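You operate a simulated robot arm through the tools that you are given. There is no shell and no other tool. Be economical: measure what you need, move in short steps, check, and stop when the job is done.

The job below is to be done with a simulated two-armed robot. You get a single attempt, and the scene is never put back.

## Task
Pick up the card sleeve marked "L3" from the top of the low rack with one hand, pass it to the other hand and put it on the top shelf of the trolley.

The check looks at the end state, three seconds after you hand in, the way a careful person would. Anything else that was tipped, shoved, dropped, spilled or broken makes it a failure.

## Robot
Two 7-joint arms with three-finger grippers on one trunk, on a base that drives. Base frame: it is fixed to the floor where the robot stands at the start and does not move with it; the origin is under the middle of the robot, x ahead of it, y to its left, z up; the surface under the hand at the start is at about z = 0.8. Units: m, rad, N and s.
The left shoulder is at the start at [0.03, 0.124, 1.033], the right one opposite. With the tool pointing down near the work surface each hand reaches from about 0.1 to 0.78 m from the robot's upright axis, wherever it stands, measured 20 degrees to its own side. Places, roughly: top shelf of the trolley [0.4, -1.8, 0.9]. Payload 2.2 kg a hand.
The tool frame of a hand sits at the grasp point between the pads (the TCP): z along the fingers, y along the line on which they close. The tips reach 0.028 m beyond it. Largest opening 0.102 m; the body of the gripper starts 0.071 m behind the TCP.
Orientation is that of the tool frame in the base frame, as a unit quaternion [w, x, y, z]. With the fingers straight down and closing along the base's y, the tool's x points along the base's -x, its y along +y and its z along -z.

## Interface
- The arms move only by the tool move_arm. It takes "left_motion", "right_motion" or both (then of equal length, played together; a hand with none holds still); each is a list of rows, each a list of 3 entries, a list of its own where there are three numbers: the turn, a rotation vector about the base's x, y, z in units of 180 degrees (1.0 is 180 degrees), then the shift along the base's x, y, z in units of 200 mm (1.0 is 200 mm), then the gripper command, from -1 (shut) to 1 (fully open), values between in proportion. In form: [[[rx, ry, rz], [dx, dy, dz], hand], ...]. A call has 1 to 10 rows; each row is the pose to reach, as a shift and turn from the pose commanded when the call began. A call with a number of a shift or a turn outside -1 to 1 is refused whole. Each row takes 0.2 s and may step no farther than 0.05 m and 0.15 rad from the row before; otherwise, or with a gripper value out of range, the whole call is refused. Where a pose cannot be reached the arm comes as near as it can. A force on the tool above 40 N (or 10 N above the force at the start of the call, whichever is more), or a blocked arm, ends the call early, and 0.2 s more pass. Each finger halts on what it meets, pressing with about 24 N; the grip force reading is that of the motor and also rises with nothing between the fingers. The clock runs only during rows and for 0.2 s after the last one: add rows that repeat a pose to give the fingers time. The reply holds the time, the measured pose of the TCP, the force on the tool along the base axes, the opening and the grip force, in the units named above and with some noise, with the torque about the TCP (base axes, N m) and any sound that the robot's microphone picked up.
- Cameras (640 x 400 px; columns grow to the right, rows downward): "scene" is now at [0.0357, 0.0333, 1.7447]; the picture's right is [0.43, -0.90, 0.00], its down [-0.71, -0.34, -0.61] and it looks along [0.55, 0.26, -0.79] (base axes); focal length 270 px, centre (320, 200). "left" rides on the left gripper at [0.072, 0.038, -0.086] in its tool frame; the picture's right is [-0.46, 0.89, 0.00], its down [-0.60, -0.32, -0.73] and it looks along [-0.65, -0.34, 0.68] (tool axes); focal length 256 px, centre (320, 200). "right" rides on the right gripper at [0.069, 0.044, -0.086] in its tool frame; the picture's right is [-0.53, 0.85, 0.00], its down [-0.58, -0.36, -0.73] and it looks along [-0.62, -0.39, 0.68] (tool axes); focal length 256 px, centre (320, 200). There is no depth. A picture from a camera that has moved, and an enlarged one, comes with that camera's place and axes in the base frame and with its lens.
- grab_frame(camera): a new picture of that camera. No time passes.
- slide_trunk(by): slides the trunk up (or, below 0, down) by that many m; the arms and the scene camera ride with it, the base frame stays. It gives what a move gives, with no picture.
- steer(legs): drives the robot by 1 to 6 legs, each [ahead, left, turn to the left] in m, m and rad, along the robot's own axes; the way and the turn of a leg run together, so that a leg with both is an arc; at most 1.5 m and 3.142 rad a leg. The arms and the cameras ride along, it lands a little off, and it stops where it bumps. It gives what a move gives.
- aim_head(pan, tilt): turns the head with the scene camera to pan (to the left, within 2.496 rad either way) and tilt (down, from -0.506 to 1.204), counted from straight ahead of the robot. It gives what a move gives.
- zoom(camera, box): a new picture of the part [left, top, right, bottom] of that camera's present view, enlarged. No time passes.
- close_job(): hands the job in; it is judged then, once.

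Work in short steps. Places have to be worked out from the pictures, the camera data and where the tool is seen: move nearer, look again, correct. Check each grasp and each placing, and mend what went wrong. You have 120 turns and 100 pictures in all, those below and enlarged ones among them. Open the grippers and draw the arms clear of the work before you hand the job in, unless the task says otherwise; then end with one line.

The tools are called after "Call:" by a JSON object that holds its "name" and its "arguments". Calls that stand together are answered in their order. move_arm: Moves the arms, as the interface text tells. Its arguments: {"type":"object","properties":{"left_motion":{"type":"array"},"right_motion":{"type":"array"}},"required":[]} The other tools are called the same way: slide_trunk (by) slides the trunk up or down; steer (legs) drives the base; aim_head (pan, tilt) turns the head that bears the scene camera; grab_frame (camera) takes a picture; zoom (camera, box) takes an enlarged picture of a part of a camera's view; close_job () hands the job in.

At the start:

```text
time_s: 0.0
left_tool_pos: [0.5416, 0.4028, 1.1235]
left_orientation: [0.0, 0.0, 1.0, 0.0]
left_contact_force: [0.5, -0.1, -0.2]
left_torque: [0.01, 0.0, -0.02]
left_width: 0.102
left_finger_force: 0.0
right_tool_pos: [0.4167, -0.024, 1.1069]
right_orientation: [0.0, 0.0, 1.0, 0.0]
right_contact_force: [0.2, 0.2, 0.0]
right_torque: [0.0, -0.02, 0.01]
right_width: 0.1021
right_finger_force: 0.0
trunk travel left (down, up): [-0.275, 0.265]
robot x, y, heading: [0.0008, -0.001, -0.0]
head pan, tilt: [0.449, 0.915]
```

scene: 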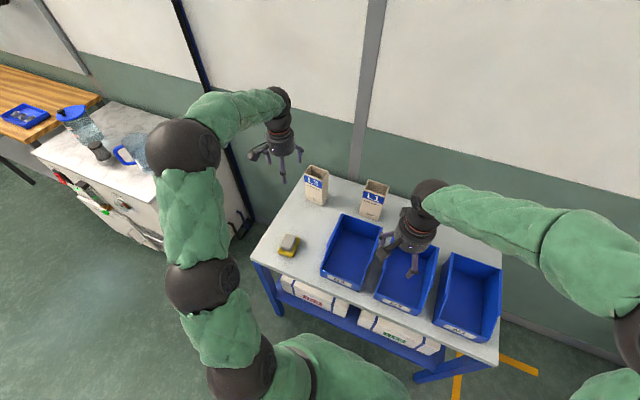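
right: 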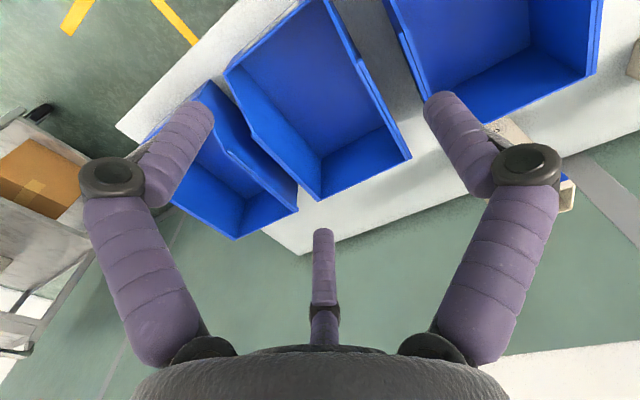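
left: 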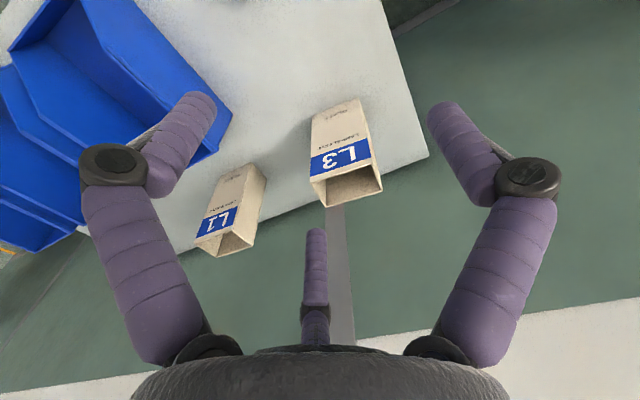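

The L3 sleeve stands open-topped at the back left of the rack. I'll zoom in on it from both the scene and left cameras to measure it.

Call:
{"name": "zoom", "arguments": {"camera": "scene", "box": [260, 140, 420, 240]}}

Call:
{"name": "zoom", "arguments": {"camera": "left", "box": [180, 80, 420, 230]}}

```text
4.00 times, centred on (340, 190) of scene
camera zoom: at [0.0357, 0.0333, 1.7447], right [0.43, -0.9, 0.0], down [-0.71, -0.34, -0.61], along [0.55, 0.26, -0.79], focal length 1078 px, centre (240, 240)
```

zoom: 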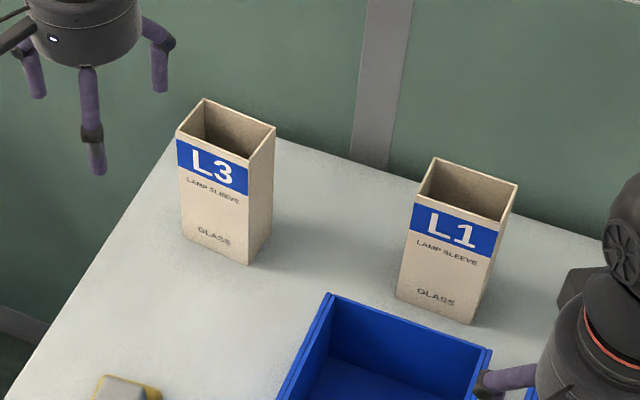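

```text
2.67 times, centred on (300, 155) of left
camera zoom: at [0.4686, 0.4406, 1.2097], right [0.46, 0.89, 0.0], down [0.6, -0.32, 0.73], along [0.65, -0.34, -0.68], focal length 683 px, centre (373, 320)
```

zoom: 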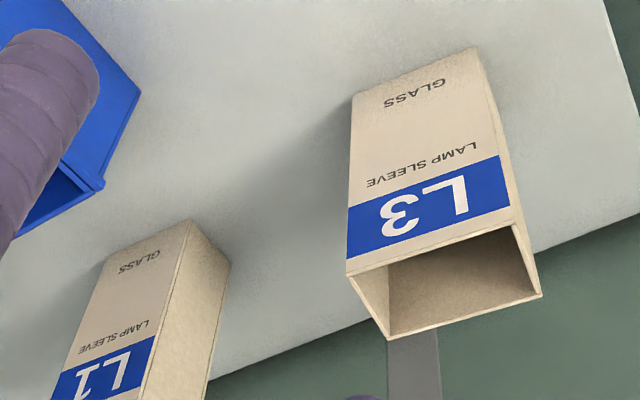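

The sleeve measures roughly x 0.669–0.722, y 0.323–0.405, z 0.80–0.96. The gripper looks three-fingered in the pictures, so I'll half-close the left hand in free air to see how it really closes.

Call:
{"name": "move_arm", "arguments": {"left_motion": [[[0, 0, 0], [0, 0, 0.05], 0], [[0, 0, 0], [0, 0, 0.05], -0.2], [[0, 0, 0], [0, 0, 0.05], -0.2]]}}

Call:
{"name": "grab_frame", "arguments": {"camera": "left"}}

Call:
{"name": "zoom", "arguments": {"camera": "scene", "box": [220, 70, 380, 170]}}

```text
time_s: 0.8
left_tool_pos: [0.5425, 0.404, 1.135]
left_orientation: [-0.001, 0.001, 1.0, -0.001]
left_contact_force: [0.9, 0.9, 0.4]
left_torque: [0.02, -0.01, -0.01]
left_width: 0.041
left_finger_force: 0.0
right_tool_pos: [0.418, -0.0253, 1.1074]
right_orientation: [0.0, 0.0, 1.0, 0.0]
right_contact_force: [0.3, -1.2, -0.5]
right_torque: [0.05, 0.0, -0.03]
right_width: 0.1021
right_finger_force: 0.0
trunk travel left (down, up): [-0.275, 0.265]
robot x, y, heading: [-0.0003, -0.0005, -0.001]
head pan, tilt: [0.449, 0.915]
```

```text
94 pictures are left
camera left: at [0.4694, 0.4411, 1.2203], right [0.46, 0.89, 0.0], down [0.6, -0.32, 0.73], along [0.65, -0.34, -0.68], focal length 256 px, centre (320, 200)
```

left: 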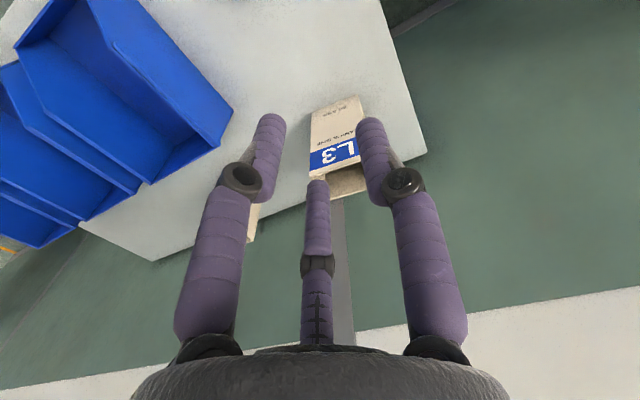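

```text
4.00 times, centred on (300, 120) of scene
camera zoom: at [0.0355, 0.0332, 1.7447], right [0.43, -0.9, 0.0], down [-0.71, -0.34, -0.61], along [0.55, 0.26, -0.79], focal length 1078 px, centre (400, 520)
```

zoom: 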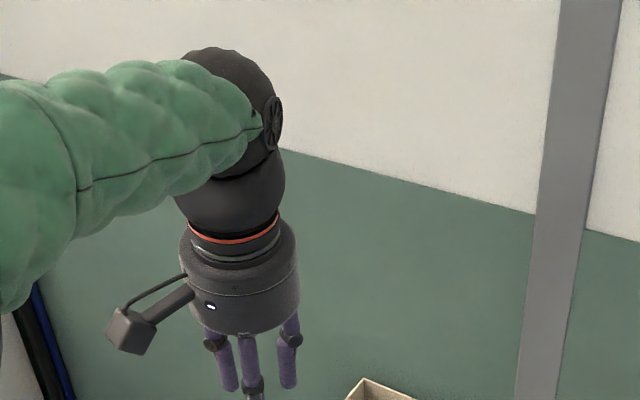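

The hand closes about its centre as expected. Next I'll open it, turn it -90° so it closes across the sleeve's 5 cm depth, and bring it over the sleeve at a safe height.

Call:
{"name": "move_arm", "arguments": {"left_motion": [[[0, 0, -0.045], [0.08, -0.02, 0], 1], [[0, 0, -0.09], [0.16, -0.04, 0], 1], [[0, 0, -0.135], [0.24, -0.06, 0], 1], [[0, 0, -0.18], [0.32, -0.08, 0], 1], [[0, 0, -0.225], [0.4, -0.1, 0], 1], [[0, 0, -0.27], [0.48, -0.12, 0], 1], [[0, 0, -0.315], [0.56, -0.14, 0], 1], [[0, 0, -0.36], [0.64, -0.16, 0], 1], [[0, 0, -0.405], [0.72, -0.18, 0], 1], [[0, 0, -0.45], [0.77, -0.2, 0], 1]]}}

Call:
{"name": "grab_frame", "arguments": {"camera": "left"}}

Call:
{"name": "grab_frame", "arguments": {"camera": "scene"}}

```text
time_s: 3.0
left_tool_pos: [0.6958, 0.3611, 1.1333]
left_orientation: [0.0, 0.65, 0.76, 0.001]
left_contact_force: [0.2, 0.7, -1.2]
left_torque: [-0.01, 0.03, -0.01]
left_width: 0.1022
left_finger_force: 0.0
right_tool_pos: [0.4185, -0.0243, 1.1081]
right_orientation: [0.0, 0.0, 1.0, 0.0]
right_contact_force: [0.3, -0.3, 0.0]
right_torque: [0.0, 0.04, 0.0]
right_width: 0.1021
right_finger_force: 0.2
trunk travel left (down, up): [-0.275, 0.265]
robot x, y, heading: [-0.0014, -0.0004, -0.001]
head pan, tilt: [0.449, 0.915]
```

```text
92 pictures are left
camera left: at [0.7214, 0.4389, 1.2199], right [0.95, -0.32, 0.0], down [-0.22, -0.65, 0.73], along [-0.24, -0.69, -0.68], focal length 256 px, centre (320, 200)
```

left: 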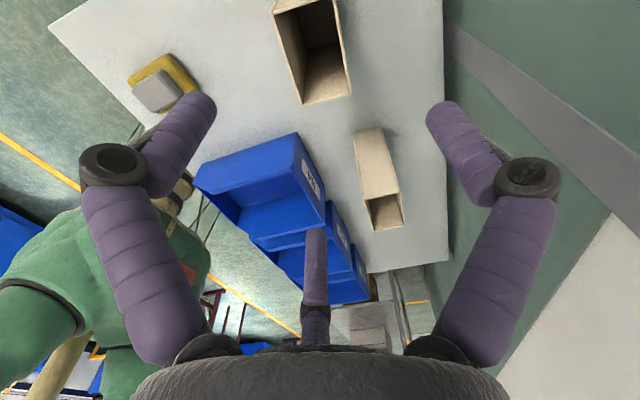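

```text
91 pictures are left
camera scene: at [0.0361, 0.033, 1.7447], right [0.43, -0.9, 0.0], down [-0.71, -0.34, -0.61], along [0.55, 0.27, -0.79], focal length 270 px, centre (320, 200)
```

scene: 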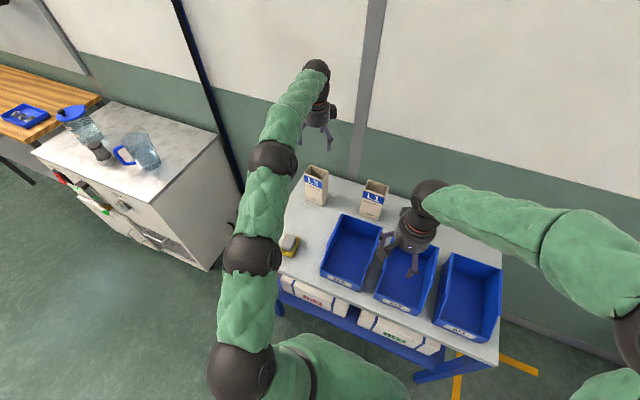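

The hand is above the sleeve with room to spare. I'll zoom the left camera to check the sleeve's rim position and whether there's anything inside.

Call:
{"name": "zoom", "arguments": {"camera": "left", "box": [220, 0, 420, 125]}}

```text
3.20 times, centred on (320, 62) of left
camera zoom: at [0.7214, 0.4389, 1.2199], right [0.95, -0.32, 0.0], down [-0.22, -0.65, 0.73], along [-0.24, -0.69, -0.68], focal length 819 px, centre (320, 640)
```

zoom: 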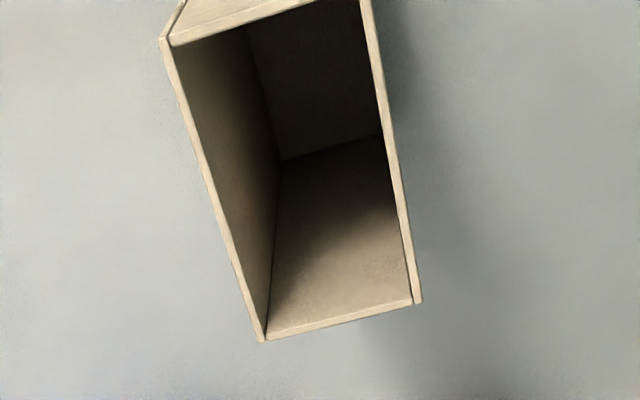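

The sleeve is empty, with a floor and thin walls. It sits near (0.693, 0.364) at a yaw of about -4°, so I'll finish the turn and go down partway.

Call:
{"name": "move_arm", "arguments": {"left_motion": [[[0, 0, -0.036], [-0.015, 0.015, 0], 1], [[0, 0, -0.072], [-0.015, 0.015, -0.1], 1], [[0, 0, -0.072], [-0.015, 0.015, -0.3], 1], [[0, 0, -0.072], [-0.015, 0.015, -0.5], 1], [[0, 0, -0.072], [-0.015, 0.015, -0.68], 1]]}}

Call:
{"name": "grab_frame", "arguments": {"camera": "left"}}

Call:
{"name": "zoom", "arguments": {"camera": "scene", "box": [260, 110, 420, 210]}}

```text
time_s: 4.2
left_tool_pos: [0.6914, 0.365, 0.9949]
left_orientation: [0.0, 0.731, 0.682, 0.0]
left_contact_force: [-0.9, 0.0, -0.5]
left_torque: [-0.02, 0.0, 0.0]
left_width: 0.102
left_finger_force: 0.2
right_tool_pos: [0.4186, -0.0231, 1.1064]
right_orientation: [-0.001, 0.0, 1.0, 0.0]
right_contact_force: [0.5, 0.9, -0.5]
right_torque: [0.01, 0.01, 0.03]
right_width: 0.102
right_finger_force: 0.1
trunk travel left (down, up): [-0.275, 0.265]
robot x, y, heading: [0.0012, -0.002, 0.0]
head pan, tilt: [0.449, 0.915]
```

```text
89 pictures are left
camera left: at [0.7339, 0.4345, 1.0811], right [0.85, -0.53, 0.0], down [-0.36, -0.58, 0.73], along [-0.38, -0.62, -0.68], focal length 256 px, centre (320, 200)
```

left: 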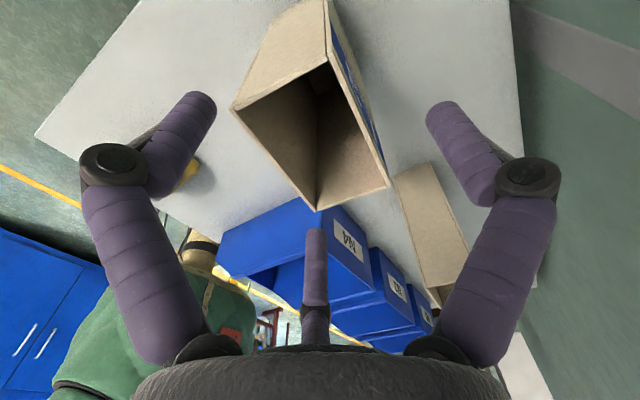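

```text
4.00 times, centred on (340, 160) of scene
camera zoom: at [0.0363, 0.0338, 1.7446], right [0.43, -0.9, 0.0], down [-0.71, -0.34, -0.61], along [0.55, 0.26, -0.79], focal length 1078 px, centre (240, 360)
```

zoom: 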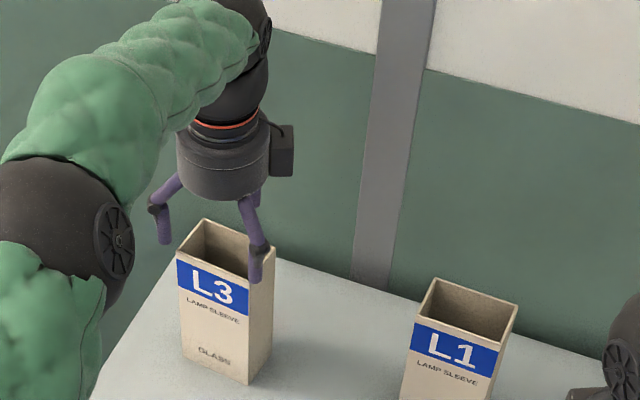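

The rim centre projects at about (316, 140), against (320, 140) expected from the tool axis, so the alignment is good. I'll go down to 2 cm below the rim in small steps and watch the force.

Call:
{"name": "move_arm", "arguments": {"left_motion": [[[0, 0, 0], [0, 0, -0.1], 1], [[0, 0, 0], [0, 0, -0.2], 1], [[0, 0, 0], [0, 0, -0.29], 1], [[0, 0, 0], [0, 0, -0.29], 1]]}}

Call:
{"name": "grab_frame", "arguments": {"camera": "left"}}

Call:
{"name": "zoom", "arguments": {"camera": "scene", "box": [260, 110, 420, 210]}}

```text
time_s: 5.2
left_tool_pos: [0.6913, 0.3645, 0.9388]
left_orientation: [0.0, 0.731, 0.682, 0.0]
left_contact_force: [0.3, -0.1, 0.0]
left_torque: [0.01, -0.02, 0.01]
left_width: 0.102
left_finger_force: 0.1
right_tool_pos: [0.4177, -0.0245, 1.1071]
right_orientation: [0.0, 0.0, 1.0, 0.0]
right_contact_force: [-0.1, 0.4, 0.4]
right_torque: [0.02, -0.03, -0.02]
right_width: 0.1019
right_finger_force: 0.2
trunk travel left (down, up): [-0.275, 0.265]
robot x, y, heading: [-0.001, -0.0032, -0.002]
head pan, tilt: [0.449, 0.915]
```

```text
87 pictures are left
camera left: at [0.7336, 0.4344, 1.0256], right [0.85, -0.53, 0.0], down [-0.36, -0.58, 0.73], along [-0.38, -0.62, -0.68], focal length 256 px, centre (320, 200)
```

left: 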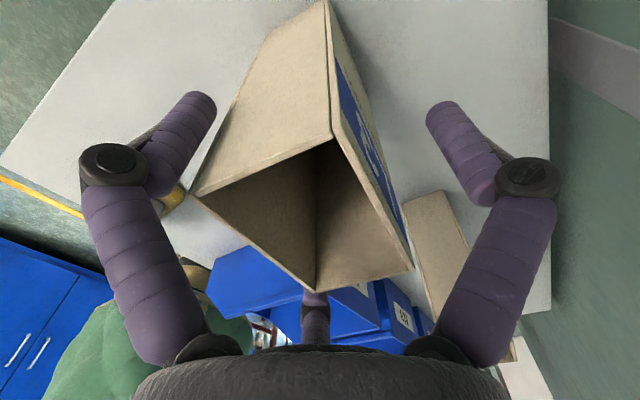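

```text
4.00 times, centred on (340, 160) of scene
camera zoom: at [0.0353, 0.0331, 1.7447], right [0.43, -0.9, 0.0], down [-0.71, -0.34, -0.61], along [0.55, 0.26, -0.79], focal length 1078 px, centre (240, 360)
```

zoom: 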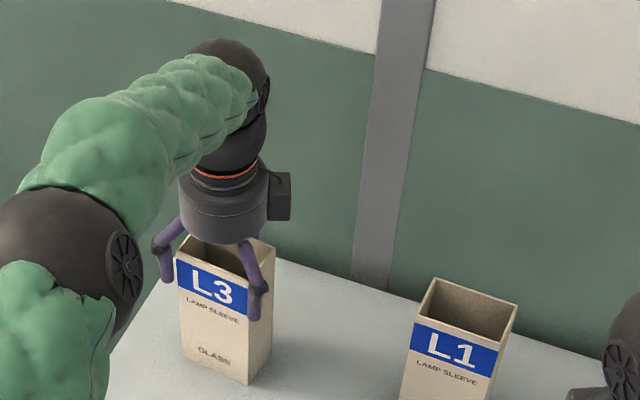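

No contact, and the fingers straddle the sleeve. I'll close in steps and watch the width and grip force.

Call:
{"name": "move_arm", "arguments": {"left_motion": [[[0, 0, 0], [0, 0, 0], 0.4], [[0, 0, 0], [0, 0, 0], 0.2], [[0, 0, 0], [0, 0, 0], 0.1]]}}

Call:
{"name": "zoom", "arguments": {"camera": "scene", "box": [260, 110, 420, 210]}}

Call:
{"name": "grab_frame", "arguments": {"camera": "left"}}

```text
time_s: 6.0
left_tool_pos: [0.6929, 0.3642, 0.9403]
left_orientation: [0.0, 0.731, 0.682, 0.0]
left_contact_force: [-0.4, -0.6, 2.9]
left_torque: [0.02, 0.12, 0.01]
left_width: 0.097
left_finger_force: 24.3
right_tool_pos: [0.4174, -0.0243, 1.1073]
right_orientation: [-0.001, -0.001, 1.0, -0.001]
right_contact_force: [-0.6, 0.1, 0.1]
right_torque: [-0.02, 0.01, 0.01]
right_width: 0.102
right_finger_force: 0.0
trunk travel left (down, up): [-0.275, 0.265]
robot x, y, heading: [0.0015, 0.0003, 0.001]
head pan, tilt: [0.449, 0.915]
```

```text
4.00 times, centred on (340, 160) of scene
camera zoom: at [0.0354, 0.033, 1.7447], right [0.43, -0.9, 0.0], down [-0.71, -0.34, -0.61], along [0.55, 0.26, -0.79], focal length 1078 px, centre (240, 360)
```

zoom: 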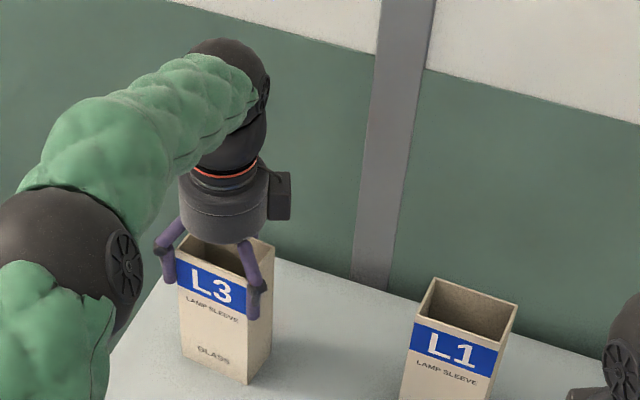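

```text
84 pictures are left
camera left: at [0.7337, 0.4344, 1.0261], right [0.85, -0.52, 0.0], down [-0.36, -0.58, 0.73], along [-0.38, -0.62, -0.68], focal length 256 px, centre (320, 200)
```

left: 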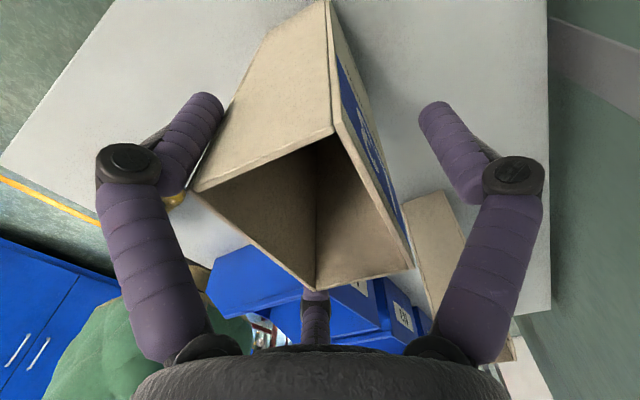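

The fingers stopped at 0.097 because the hand really has three fingers: one on tool +y and two on the -y side. The two -y fingers caught the sleeve's side edges instead of its front face. I'll open, then shift back about 1.2 cm and up 1.4 cm so those two sit in front of the front face.

Call:
{"name": "move_arm", "arguments": {"left_motion": [[[0, 0, 0], [0, 0, 0], 1], [[0, 0, 0], [0, 0, 0], 1], [[0, 0, 0], [-0.02, 0, 0.07], 1], [[0, 0, 0], [-0.06, 0, 0.07], 1], [[0, 0, 0], [-0.06, 0, 0.07], 1]]}}

Call:
{"name": "zoom", "arguments": {"camera": "scene", "box": [280, 130, 360, 180]}}

Call:
{"name": "grab_frame", "arguments": {"camera": "left"}}

```text
time_s: 7.2
left_tool_pos: [0.6806, 0.3644, 0.9538]
left_orientation: [0.0, 0.731, 0.683, -0.001]
left_contact_force: [-0.2, -1.3, 0.4]
left_torque: [-0.02, -0.01, -0.02]
left_width: 0.1021
left_finger_force: 0.2
right_tool_pos: [0.4164, -0.024, 1.1086]
right_orientation: [0.0, 0.0, 1.0, 0.0]
right_contact_force: [-0.9, 0.2, 0.8]
right_torque: [0.02, 0.0, 0.02]
right_width: 0.1019
right_finger_force: 0.0
trunk travel left (down, up): [-0.275, 0.265]
robot x, y, heading: [0.0007, 0.0003, -0.002]
head pan, tilt: [0.449, 0.915]
```

```text
8.00 times, centred on (320, 155) of scene
camera zoom: at [0.0358, 0.0331, 1.7447], right [0.43, -0.9, 0.0], down [-0.71, -0.34, -0.61], along [0.55, 0.26, -0.79], focal length 2157 px, centre (320, 560)
```

zoom: 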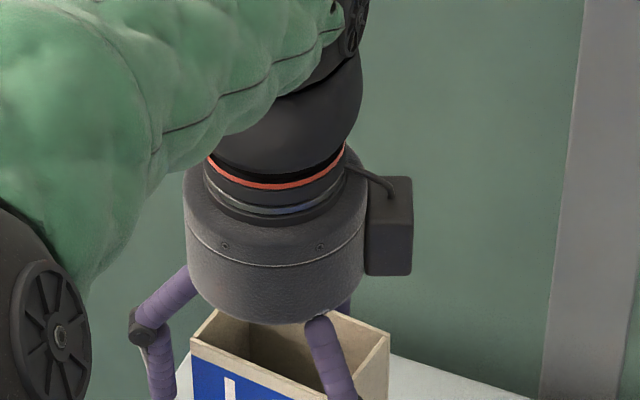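

```text
82 pictures are left
camera left: at [0.7224, 0.4343, 1.0396], right [0.85, -0.52, 0.0], down [-0.36, -0.58, 0.73], along [-0.38, -0.62, -0.68], focal length 256 px, centre (320, 200)
```

left: 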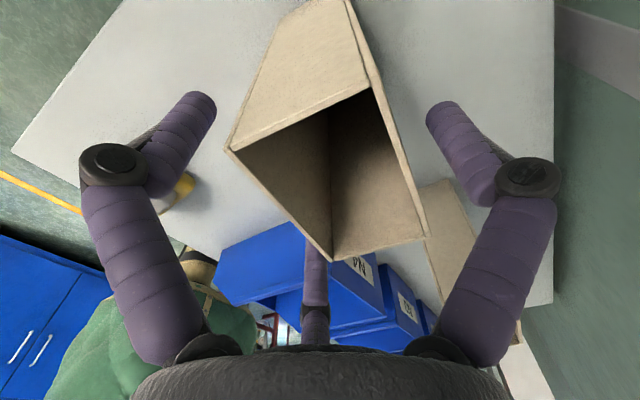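

The two fingers now sit in front of the front face. I'll close in steps down to about 0.07.

Call:
{"name": "move_arm", "arguments": {"left_motion": [[[0, 0, 0], [0, 0, 0], 0.7], [[0, 0, 0], [0, 0, 0], 0.5], [[0, 0, 0], [0, 0, 0], 0.4], [[0, 0, 0], [0, 0, 0], 0.4]]}}

Call:
{"name": "zoom", "arguments": {"camera": "scene", "box": [270, 130, 390, 205]}}

Call:
{"name": "grab_frame", "arguments": {"camera": "left"}}

```text
time_s: 8.2
left_tool_pos: [0.6816, 0.3655, 0.9543]
left_orientation: [0.001, 0.731, 0.682, -0.001]
left_contact_force: [0.4, 0.9, 1.7]
left_torque: [-0.03, -0.1, 0.03]
left_width: 0.0748
left_finger_force: 24.6
right_tool_pos: [0.4178, -0.0244, 1.1069]
right_orientation: [-0.001, -0.001, 1.0, 0.001]
right_contact_force: [0.1, -0.8, -0.1]
right_torque: [-0.03, -0.01, -0.03]
right_width: 0.1019
right_finger_force: 0.2
trunk travel left (down, up): [-0.275, 0.265]
robot x, y, heading: [-0.0007, -0.0021, 0.002]
head pan, tilt: [0.449, 0.915]
```

```text
5.33 times, centred on (330, 168) of scene
camera zoom: at [0.0357, 0.0332, 1.7447], right [0.43, -0.9, 0.0], down [-0.71, -0.34, -0.61], along [0.55, 0.26, -0.79], focal length 1438 px, centre (267, 373)
```

zoom: 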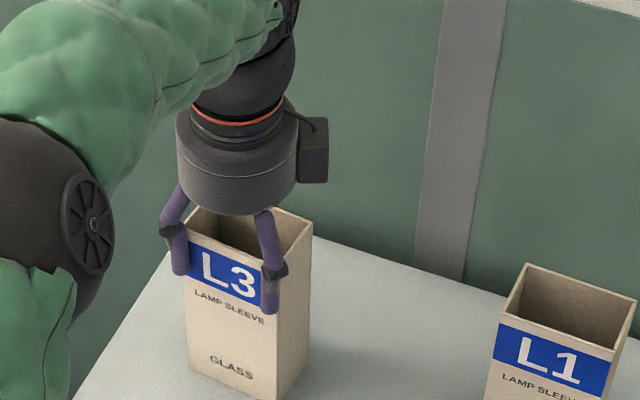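

```text
80 pictures are left
camera left: at [0.7226, 0.4344, 1.0399], right [0.85, -0.52, 0.0], down [-0.36, -0.58, 0.73], along [-0.38, -0.62, -0.68], focal length 256 px, centre (320, 200)
```

left: 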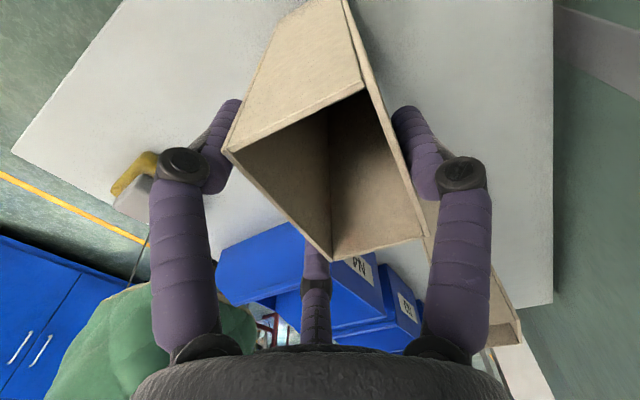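

It's gripped at 0.075 with 24.6 N, and 1.5·R is about 0.056, which matches the sleeve depth. I'll firm up the command and lift 3 cm to test.

Call:
{"name": "move_arm", "arguments": {"left_motion": [[[0, 0, 0], [0, 0, 0], 0], [[0, 0, 0], [0, 0, 0], -0.2], [[0, 0, 0], [0, 0, 0.05], -0.2], [[0, 0, 0], [0, 0, 0.15], -0.2], [[0, 0, 0], [0, 0, 0.15], -0.2]]}}

Call:
{"name": "zoom", "arguments": {"camera": "scene", "box": [270, 120, 390, 195]}}

Call:
{"name": "grab_frame", "arguments": {"camera": "left"}}

```text
time_s: 9.4
left_tool_pos: [0.6817, 0.3633, 0.9822]
left_orientation: [0.0, 0.732, 0.682, 0.001]
left_contact_force: [0.3, 0.5, -1.2]
left_torque: [0.0, -0.01, -0.01]
left_width: 0.0748
left_finger_force: 24.3
right_tool_pos: [0.4177, -0.0237, 1.1073]
right_orientation: [0.0, 0.0, 1.0, 0.001]
right_contact_force: [-0.3, -0.3, -0.5]
right_torque: [0.07, 0.02, 0.02]
right_width: 0.1021
right_finger_force: 0.0
trunk travel left (down, up): [-0.275, 0.265]
robot x, y, heading: [0.0019, -0.0013, -0.0]
head pan, tilt: [0.449, 0.915]
```

```text
5.33 times, centred on (330, 158) of scene
camera zoom: at [0.0362, 0.0335, 1.7446], right [0.43, -0.9, 0.0], down [-0.71, -0.34, -0.61], along [0.55, 0.26, -0.79], focal length 1438 px, centre (267, 427)
```

zoom: 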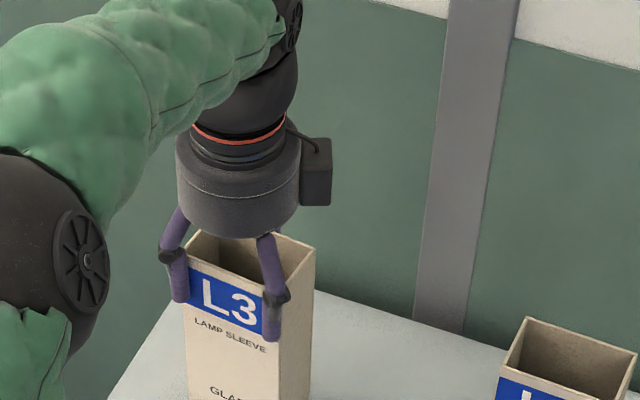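

```text
78 pictures are left
camera left: at [0.7234, 0.4335, 1.0685], right [0.85, -0.53, 0.0], down [-0.36, -0.58, 0.73], along [-0.38, -0.62, -0.68], focal length 256 px, centre (320, 200)
```

left: 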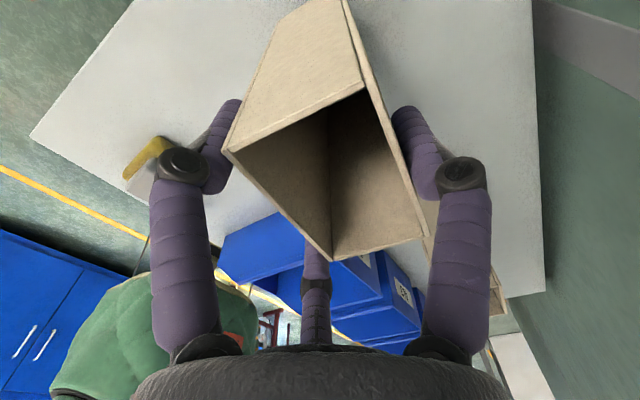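

The sleeve is off the rack and steady in the hand. I'll raise it and bring it back in front of the robot, and at the same time move the right hand to its own side and yaw it about 85° for the handover.

Call:
{"name": "move_arm", "arguments": {"left_motion": [[[0, 0, 0], [0, 0, 0.2], -0.2], [[0, 0, 0], [0, 0, 0.4], -0.2], [[0, 0, 0], [-0.1, -0.1, 0.55], -0.2], [[0, 0, 0], [-0.22, -0.22, 0.65], -0.2], [[0, 0, 0], [-0.35, -0.35, 0.75], -0.2], [[0, 0, 0], [-0.48, -0.48, 0.82], -0.2], [[0, 0, 0], [-0.61, -0.61, 0.88], -0.2], [[0, 0, 0], [-0.74, -0.74, 0.93], -0.2], [[0, 0, 0], [-0.87, -0.87, 0.97], -0.2], [[0, 0, 0], [-1, -1, 1], -0.2]], "right_motion": [[[0, 0, 0.0475], [0, -0.1, 0.03], 1], [[0, 0, 0.095], [0, -0.2, 0.06], 1], [[0, 0, 0.1425], [0, -0.3, 0.09], 1], [[0, 0, 0.19], [0, -0.4, 0.12], 1], [[0, 0, 0.2375], [0, -0.5, 0.15], 1], [[0, 0, 0.285], [0, -0.6, 0.18], 1], [[0, 0, 0.3325], [0, -0.7, 0.21], 1], [[0, 0, 0.38], [0, -0.8, 0.24], 1], [[0, 0, 0.4275], [0, -0.9, 0.26], 1], [[0, 0, 0.475], [0, -1, 0.26], 1]]}}

Call:
{"name": "grab_frame", "arguments": {"camera": "scene"}}

```text
time_s: 11.6
left_tool_pos: [0.478, 0.1642, 1.1813]
left_orientation: [0.0, 0.731, 0.682, 0.0]
left_contact_force: [0.2, -0.5, -0.6]
left_torque: [0.01, -0.01, -0.01]
left_width: 0.0747
left_finger_force: 23.9
right_tool_pos: [0.4187, -0.224, 1.1601]
right_orientation: [0.0, -0.68, 0.734, -0.001]
right_contact_force: [-0.7, -0.3, 0.7]
right_torque: [0.04, -0.05, 0.03]
right_width: 0.1021
right_finger_force: 0.0
trunk travel left (down, up): [-0.275, 0.265]
robot x, y, heading: [0.0022, -0.0015, -0.005]
head pan, tilt: [0.449, 0.915]
```

```text
77 pictures are left
camera scene: at [0.0344, 0.032, 1.7447], right [0.43, -0.9, 0.0], down [-0.71, -0.34, -0.61], along [0.55, 0.27, -0.79], focal length 270 px, centre (320, 200)
```

scene: 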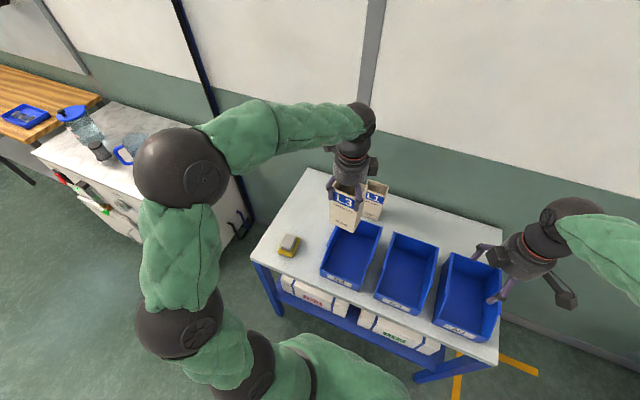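

The sleeve is held steady. Next I'll tilt the right hand 60° so its fingers point left and slightly down, stopping short of the sleeve while the left hand settles at the handover point.

Call:
{"name": "move_arm", "arguments": {"left_motion": [[[0, 0, 0], [0, -0.04, 0.04], -0.2], [[0, 0, 0], [0, -0.08, 0.08], -0.2], [[0, 0, 0], [0, -0.12, 0.12], -0.2], [[0, 0, 0], [0, -0.16, 0.16], -0.2], [[0, 0, 0], [0, -0.2, 0.2], -0.2], [[0, 0, 0], [0, -0.24, 0.24], -0.2], [[0, 0, 0], [0, -0.27, 0.27], -0.2], [[0, 0, 0], [0, -0.3, 0.29], -0.2], [[0, 0, 0], [0, -0.3, 0.29], -0.2]], "right_motion": [[[0.0415, -0.0032, 0], [0.04, 0.08, 0.05], 1], [[0.083, -0.0065, 0], [0.08, 0.16, 0.1], 1], [[0.1246, -0.0097, 0], [0.12, 0.24, 0.15], 1], [[0.166, -0.013, 0], [0.16, 0.32, 0.2], 1], [[0.2077, -0.0162, 0], [0.2, 0.4, 0.25], 1], [[0.249, -0.0195, 0], [0.25, 0.5, 0.28], 1], [[0.2908, -0.0227, 0], [0.3, 0.6, 0.28], 1], [[0.3323, -0.026, 0], [0.35, 0.7, 0.28], 1], [[0.3323, -0.026, 0], [0.35, 0.7, 0.28], 1]]}}

Call:
{"name": "grab_frame", "arguments": {"camera": "scene"}}

Call:
{"name": "grab_frame", "arguments": {"camera": "right"}}

```text
time_s: 13.6
left_tool_pos: [0.4797, 0.106, 1.2424]
left_orientation: [0.0, 0.731, 0.682, 0.0]
left_contact_force: [-0.2, 0.6, -0.6]
left_torque: [0.0, 0.01, -0.01]
left_width: 0.0746
left_finger_force: 24.4
right_tool_pos: [0.4875, -0.085, 1.2168]
right_orientation: [0.367, -0.588, 0.635, 0.341]
right_contact_force: [-0.1, -0.1, -0.2]
right_torque: [0.01, 0.01, -0.04]
right_width: 0.102
right_finger_force: 0.0
trunk travel left (down, up): [-0.275, 0.265]
robot x, y, heading: [0.0008, 0.0009, 0.003]
head pan, tilt: [0.449, 0.915]
```

```text
76 pictures are left
camera scene: at [0.0352, 0.0332, 1.7447], right [0.43, -0.9, 0.0], down [-0.71, -0.34, -0.61], along [0.55, 0.26, -0.79], focal length 270 px, centre (320, 200)
```

scene: 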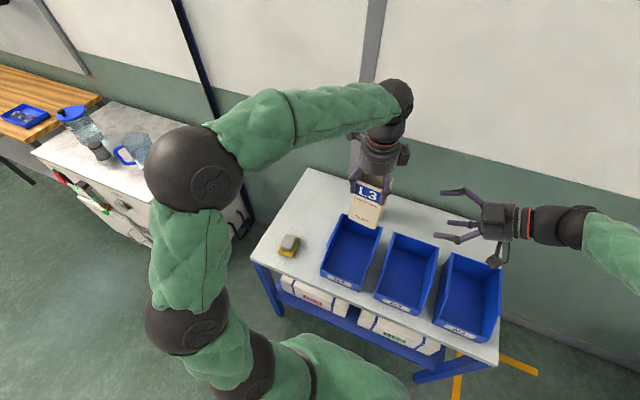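

```text
75 pictures are left
camera right: at [0.4351, -0.1895, 1.2004], right [-0.82, 0.33, 0.46], down [0.34, -0.37, 0.86], along [0.46, 0.87, 0.2], focal length 256 px, centre (320, 200)
```

right: 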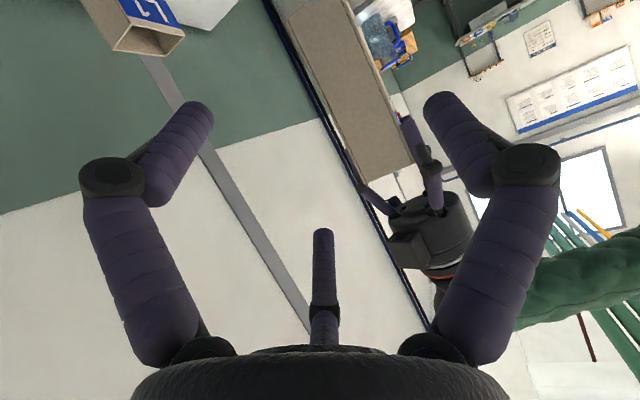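

The poses are as planned, with the sleeve centre near (0.489, 0.105) and its bottom near 1.088. I'll bring the right hand to just short of the sleeve along its pointing direction, then look.

Call:
{"name": "move_arm", "arguments": {"right_motion": [[[0, 0, 0], [0, 0.15, 0], 0.8], [[0, 0, 0], [0, 0.3, 0], 0.8], [[0, 0, 0], [0.01, 0.43, -0.075], 0.8], [[0, 0, 0], [0.02, 0.56, -0.15], 0.8], [[0, 0, 0], [0.02, 0.56, -0.15], 0.8]]}}

Call:
{"name": "zoom", "arguments": {"camera": "scene", "box": [320, 120, 480, 220]}}

Call:
{"name": "grab_frame", "arguments": {"camera": "right"}}

Call:
{"name": "grab_frame", "arguments": {"camera": "left"}}

```text
time_s: 14.8
left_tool_pos: [0.4792, 0.1051, 1.2411]
left_orientation: [0.0, 0.731, 0.682, -0.001]
left_contact_force: [-1.0, -0.3, -0.6]
left_torque: [0.04, 0.03, -0.03]
left_width: 0.0746
left_finger_force: 24.6
right_tool_pos: [0.493, 0.0291, 1.1848]
right_orientation: [0.367, -0.588, 0.636, 0.34]
right_contact_force: [0.9, 0.0, -0.1]
right_torque: [0.03, 0.01, 0.0]
right_width: 0.0922
right_finger_force: 0.7
trunk travel left (down, up): [-0.275, 0.265]
robot x, y, heading: [0.0021, 0.0014, -0.005]
head pan, tilt: [0.449, 0.915]
```

```text
4.00 times, centred on (400, 170) of scene
camera zoom: at [0.0355, 0.0326, 1.7447], right [0.43, -0.9, 0.0], down [-0.71, -0.34, -0.61], along [0.55, 0.27, -0.79], focal length 1078 px, centre (0, 320)
```

zoom: 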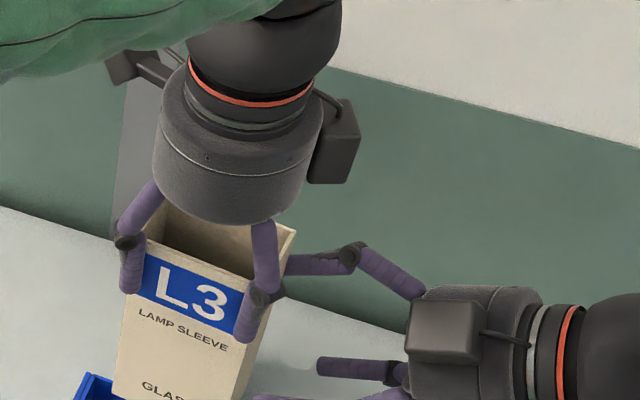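

```text
73 pictures are left
camera right: at [0.4399, -0.0768, 1.1695], right [-0.82, 0.33, 0.46], down [0.34, -0.37, 0.86], along [0.46, 0.87, 0.19], focal length 256 px, centre (320, 200)
```

right: 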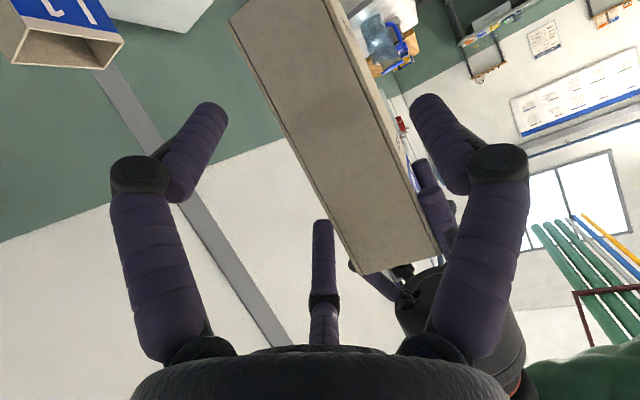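

```text
72 pictures are left
camera left: at [0.5212, 0.1749, 1.3283], right [0.85, -0.53, 0.0], down [-0.36, -0.58, 0.73], along [-0.38, -0.62, -0.68], focal length 256 px, centre (320, 200)
```

left: 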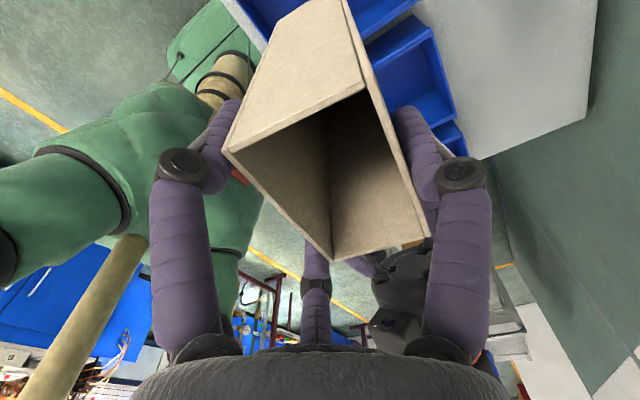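

The upper back finger is already close to the sleeve's back face and near the left finger's height. I'll open fully, shift +x by 7 mm, drop to the final height first, and then go in purely along +y, to y of about 0.085.

Call:
{"name": "move_arm", "arguments": {"right_motion": [[[0, 0, 0], [0.035, 0, 0], 1], [[0, 0, 0], [0.035, 0, -0.1], 1], [[0, 0, 0], [0.035, 0, -0.19], 1], [[0, 0, 0], [0.035, 0.14, -0.19], 1], [[0, 0, 0], [0.035, 0.28, -0.19], 1], [[0, 0, 0], [0.035, 0.28, -0.19], 1]]}}

Call:
{"name": "zoom", "arguments": {"camera": "scene", "box": [320, 120, 480, 220]}}

Call:
{"name": "grab_frame", "arguments": {"camera": "right"}}

```text
time_s: 16.2
left_tool_pos: [0.4799, 0.1057, 1.2423]
left_orientation: [0.0, 0.731, 0.682, 0.0]
left_contact_force: [-0.4, -0.5, 0.2]
left_torque: [0.01, -0.04, -0.02]
left_width: 0.0745
left_finger_force: 24.2
right_tool_pos: [0.4988, 0.0841, 1.146]
right_orientation: [0.367, -0.588, 0.636, 0.339]
right_contact_force: [0.6, 0.0, -0.8]
right_torque: [-0.02, 0.02, -0.04]
right_width: 0.1018
right_finger_force: 0.2
trunk travel left (down, up): [-0.275, 0.265]
robot x, y, heading: [0.0015, 0.0005, 0.005]
head pan, tilt: [0.449, 0.915]
```

```text
4.00 times, centred on (400, 170) of scene
camera zoom: at [0.0354, 0.0327, 1.7447], right [0.43, -0.9, 0.0], down [-0.71, -0.34, -0.61], along [0.55, 0.26, -0.79], focal length 1078 px, centre (0, 320)
```

zoom: 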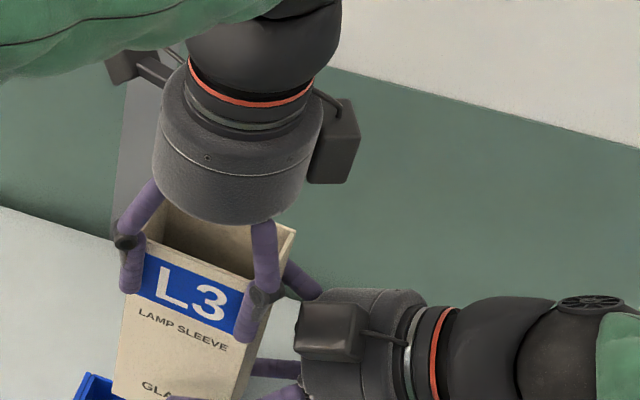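

```text
70 pictures are left
camera right: at [0.4454, -0.0213, 1.1309], right [-0.82, 0.33, 0.46], down [0.34, -0.37, 0.86], along [0.46, 0.87, 0.19], focal length 256 px, centre (320, 200)
```

right: 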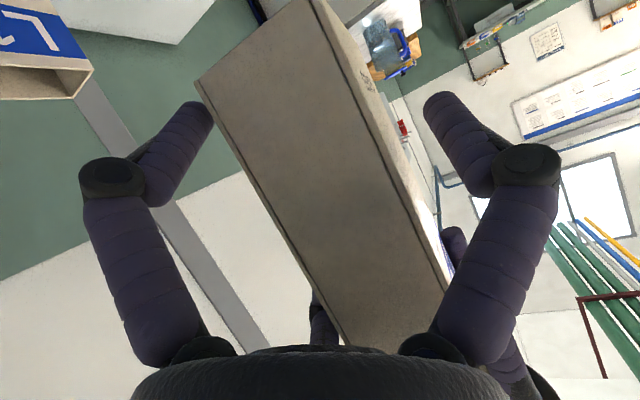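

The fingers straddle the sleeve with no contact. I'll raise the hand 6 mm for a better grip height, then close in steps.

Call:
{"name": "move_arm", "arguments": {"right_motion": [[[0, 0, 0], [0, 0, 0.03], 1], [[0, 0, 0], [0, 0, 0.03], 0.8], [[0, 0, 0], [0, 0, 0.03], 0.6], [[0, 0, 0], [0, 0, 0.03], 0.45], [[0, 0, 0], [0, 0, 0.03], 0.45]]}}

Call:
{"name": "grab_frame", "arguments": {"camera": "right"}}

Call:
{"name": "grab_frame", "arguments": {"camera": "left"}}

```text
time_s: 17.4
left_tool_pos: [0.4791, 0.1061, 1.2404]
left_orientation: [-0.003, 0.731, 0.682, 0.0]
left_contact_force: [-12.3, 3.9, -6.4]
left_torque: [0.43, 0.59, -0.36]
left_width: 0.0746
left_finger_force: 23.7
right_tool_pos: [0.4998, 0.0841, 1.1523]
right_orientation: [0.368, -0.587, 0.637, 0.338]
right_contact_force: [12.1, -3.3, 5.9]
right_torque: [0.0, 0.63, 0.15]
right_width: 0.0785
right_finger_force: 3.3
trunk travel left (down, up): [-0.275, 0.265]
robot x, y, heading: [-0.0013, 0.0015, -0.002]
head pan, tilt: [0.449, 0.915]
```

```text
69 pictures are left
camera right: at [0.4463, -0.0219, 1.1379], right [-0.82, 0.33, 0.46], down [0.33, -0.37, 0.87], along [0.46, 0.87, 0.2], focal length 256 px, centre (320, 200)
```

right: 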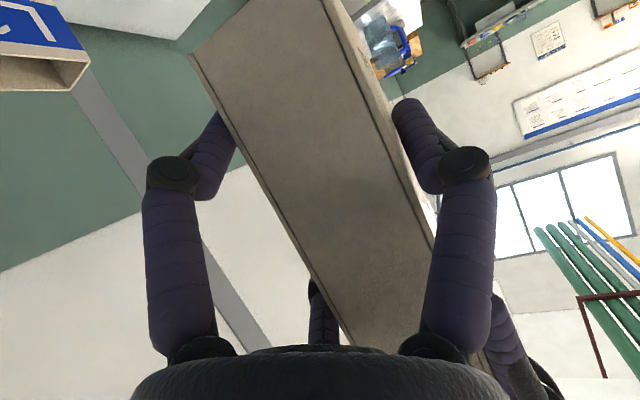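

```text
68 pictures are left
camera left: at [0.521, 0.1753, 1.3272], right [0.85, -0.53, 0.0], down [-0.36, -0.58, 0.73], along [-0.39, -0.62, -0.68], focal length 256 px, centre (320, 200)
```

left: 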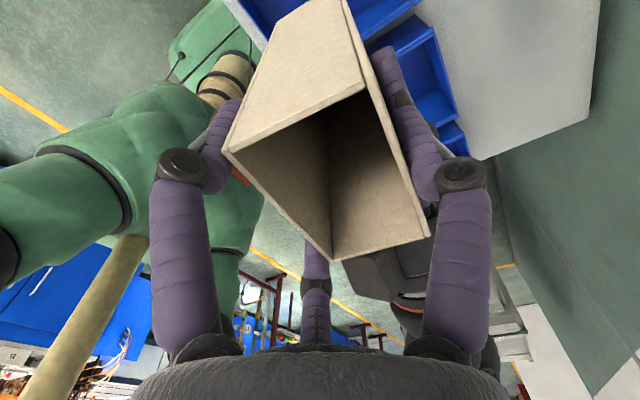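

The back fingers touched first (+12 N in x). I'll ease the right hand +x by 4 mm and finish the closing.

Call:
{"name": "move_arm", "arguments": {"right_motion": [[[0, 0, 0], [0.02, 0, 0], 0.45], [[0, 0, 0], [0.02, 0, 0], 0.3], [[0, 0, 0], [0.02, 0, 0], 0.1], [[0, 0, 0], [0.02, 0, 0], 0]]}}

```text
time_s: 18.4
left_tool_pos: [0.48, 0.1061, 1.2429]
left_orientation: [0.0, 0.731, 0.682, 0.001]
left_contact_force: [6.4, 9.7, -8.5]
left_torque: [0.65, -0.6, -0.31]
left_width: 0.0744
left_finger_force: 24.0
right_tool_pos: [0.5012, 0.0852, 1.1519]
right_orientation: [0.366, -0.589, 0.636, 0.339]
right_contact_force: [-7.4, -9.7, 8.1]
right_torque: [0.39, 0.17, 0.69]
right_width: 0.0748
right_finger_force: 23.9
trunk travel left (down, up): [-0.275, 0.265]
robot x, y, heading: [-0.0007, 0.003, -0.001]
head pan, tilt: [0.449, 0.915]
```

Both hands now hold it, at 0.0748 and 24 N. I'll let the right hand give by 1–2 mm to relieve the internal force, then open the left.

Call:
{"name": "move_arm", "arguments": {"right_motion": [[[0, 0, 0], [-0.007, -0.01, 0.008], -0.2], [[0, 0, 0], [-0.007, -0.01, 0.008], -0.2]]}}

```text
time_s: 19.0
left_tool_pos: [0.4796, 0.105, 1.2427]
left_orientation: [0.002, 0.731, 0.682, -0.001]
left_contact_force: [-3.3, -8.7, 3.1]
left_torque: [-0.37, 0.04, -0.75]
left_width: 0.0746
left_finger_force: 23.6
right_tool_pos: [0.5015, 0.0826, 1.1536]
right_orientation: [0.366, -0.588, 0.636, 0.34]
right_contact_force: [1.6, 7.6, -3.6]
right_torque: [-0.49, 0.09, 0.59]
right_width: 0.075
right_finger_force: 23.2
trunk travel left (down, up): [-0.275, 0.265]
robot x, y, heading: [-0.0065, -0.0003, 0.003]
head pan, tilt: [0.449, 0.915]
```

The forces have dropped but overshot a little in y, so I'll take back half of that. Then I'll open the left hand, leaving it in place until it's free.

Call:
{"name": "move_arm", "arguments": {"right_motion": [[[0, 0, 0], [0.001, 0.005, -0.002], -0.2], [[0, 0, 0], [0.001, 0.005, -0.002], -0.2], [[0, 0, 0], [0.001, 0.005, -0.002], -0.2], [[0, 0, 0], [0.001, 0.005, -0.002], -0.2], [[0, 0, 0], [0.001, 0.005, -0.002], -0.2]], "left_motion": [[[0, 0, 0], [0, 0, 0], -0.2], [[0, 0, 0], [0, 0, 0], 0.5], [[0, 0, 0], [0, 0, 0], 0.7], [[0, 0, 0], [0, 0, 0], 0.85], [[0, 0, 0], [0, 0, 0], 0.85]]}}

Call:
{"name": "grab_frame", "arguments": {"camera": "left"}}

Call:
{"name": "zoom", "arguments": {"camera": "scene", "box": [320, 120, 480, 220]}}

```text
time_s: 20.2
left_tool_pos: [0.48, 0.1064, 1.2426]
left_orientation: [0.0, 0.731, 0.682, 0.001]
left_contact_force: [-0.2, -0.6, -0.3]
left_torque: [-0.03, 0.02, 0.01]
left_width: 0.0941
left_finger_force: 0.1
right_tool_pos: [0.501, 0.0844, 1.1543]
right_orientation: [0.367, -0.588, 0.635, 0.34]
right_contact_force: [-0.4, 1.0, -0.8]
right_torque: [0.01, 0.01, 0.0]
right_width: 0.0746
right_finger_force: 24.1
trunk travel left (down, up): [-0.275, 0.265]
robot x, y, heading: [-0.0001, -0.0024, 0.002]
head pan, tilt: [0.449, 0.915]
```

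```text
67 pictures are left
camera left: at [0.5214, 0.1754, 1.3282], right [0.85, -0.52, 0.0], down [-0.36, -0.58, 0.73], along [-0.38, -0.62, -0.68], focal length 256 px, centre (320, 200)
```

left: 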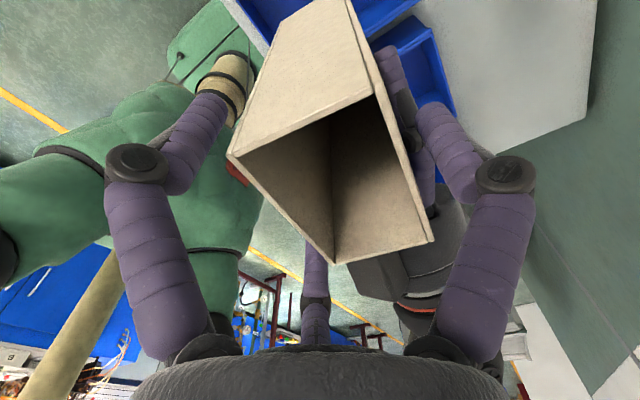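

```text
4.00 times, centred on (400, 170) of scene
camera zoom: at [0.0357, 0.0332, 1.7447], right [0.43, -0.9, 0.0], down [-0.71, -0.34, -0.61], along [0.55, 0.26, -0.79], focal length 1078 px, centre (0, 320)
```

zoom: 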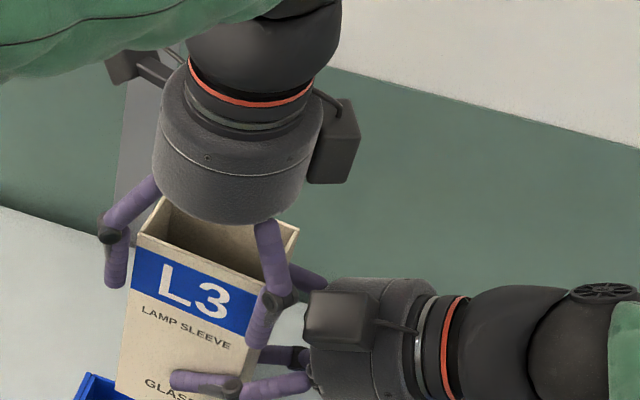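

The right hand holds the sleeve alone and it's stable. I'll raise the left hand straight up and away to the left.

Call:
{"name": "move_arm", "arguments": {"left_motion": [[[0, 0, 0], [0, 0, 0.1], 0.9], [[0, 0, 0], [0, 0, 0.25], 0.9], [[0, 0, 0], [0, 0, 0.45], 0.9], [[0, 0, 0], [0, 0.15, 0.5], 0.9], [[0, 0, 0], [0, 0.35, 0.5], 0.9], [[0, 0, 0], [0, 0.55, 0.5], 0.9], [[0, 0, 0], [0, 0.78, 0.5], 0.9], [[0, 0, 0], [0, 1, 0.5], 0.9]]}}

Call:
{"name": "aim_head", "arguments": {"pan": -1.2, "tilt": 0.6}}

Call:
{"name": "grab_frame", "arguments": {"camera": "scene"}}

```text
time_s: 22.0
left_tool_pos: [0.4833, 0.3079, 1.3421]
left_orientation: [0.002, 0.731, 0.682, -0.001]
left_contact_force: [0.2, -0.3, 0.1]
left_torque: [-0.02, -0.01, -0.02]
left_width: 0.0969
left_finger_force: 0.1
right_tool_pos: [0.5022, 0.0832, 1.155]
right_orientation: [0.366, -0.589, 0.635, 0.34]
right_contact_force: [0.5, 0.1, -0.5]
right_torque: [-0.03, -0.01, 0.02]
right_width: 0.075
right_finger_force: 24.3
trunk travel left (down, up): [-0.275, 0.265]
robot x, y, heading: [0.0041, 0.0011, 0.002]
head pan, tilt: [0.449, 0.915]
```

```text
time_s: 23.7
left_tool_pos: [0.4844, 0.3051, 1.3415]
left_orientation: [0.0, 0.731, 0.682, 0.0]
left_contact_force: [0.8, -0.1, 0.2]
left_torque: [-0.01, 0.01, 0.0]
left_width: 0.0968
left_finger_force: 0.1
right_tool_pos: [0.5014, 0.0813, 1.1543]
right_orientation: [0.367, -0.588, 0.635, 0.34]
right_contact_force: [-0.5, 1.4, -1.0]
right_torque: [0.01, 0.0, 0.0]
right_width: 0.0748
right_finger_force: 24.6
trunk travel left (down, up): [-0.275, 0.265]
robot x, y, heading: [0.0008, 0.0, 0.003]
head pan, tilt: [-1.201, 0.6]
```

```text
65 pictures are left
camera scene: at [0.0005, -0.0816, 1.7706], right [-0.93, -0.36, 0.0], down [-0.2, 0.53, -0.82], along [0.3, -0.77, -0.57], focal length 270 px, centre (320, 200)
```

scene: 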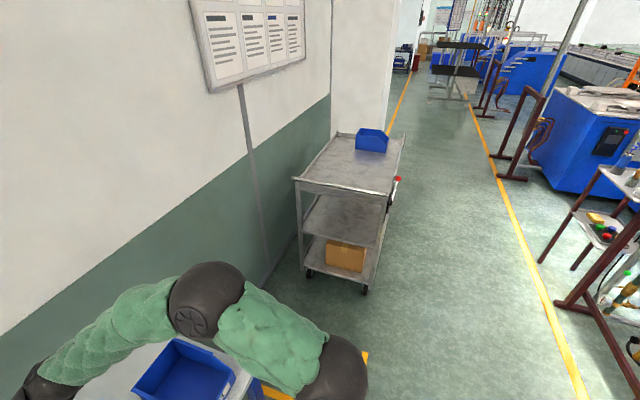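

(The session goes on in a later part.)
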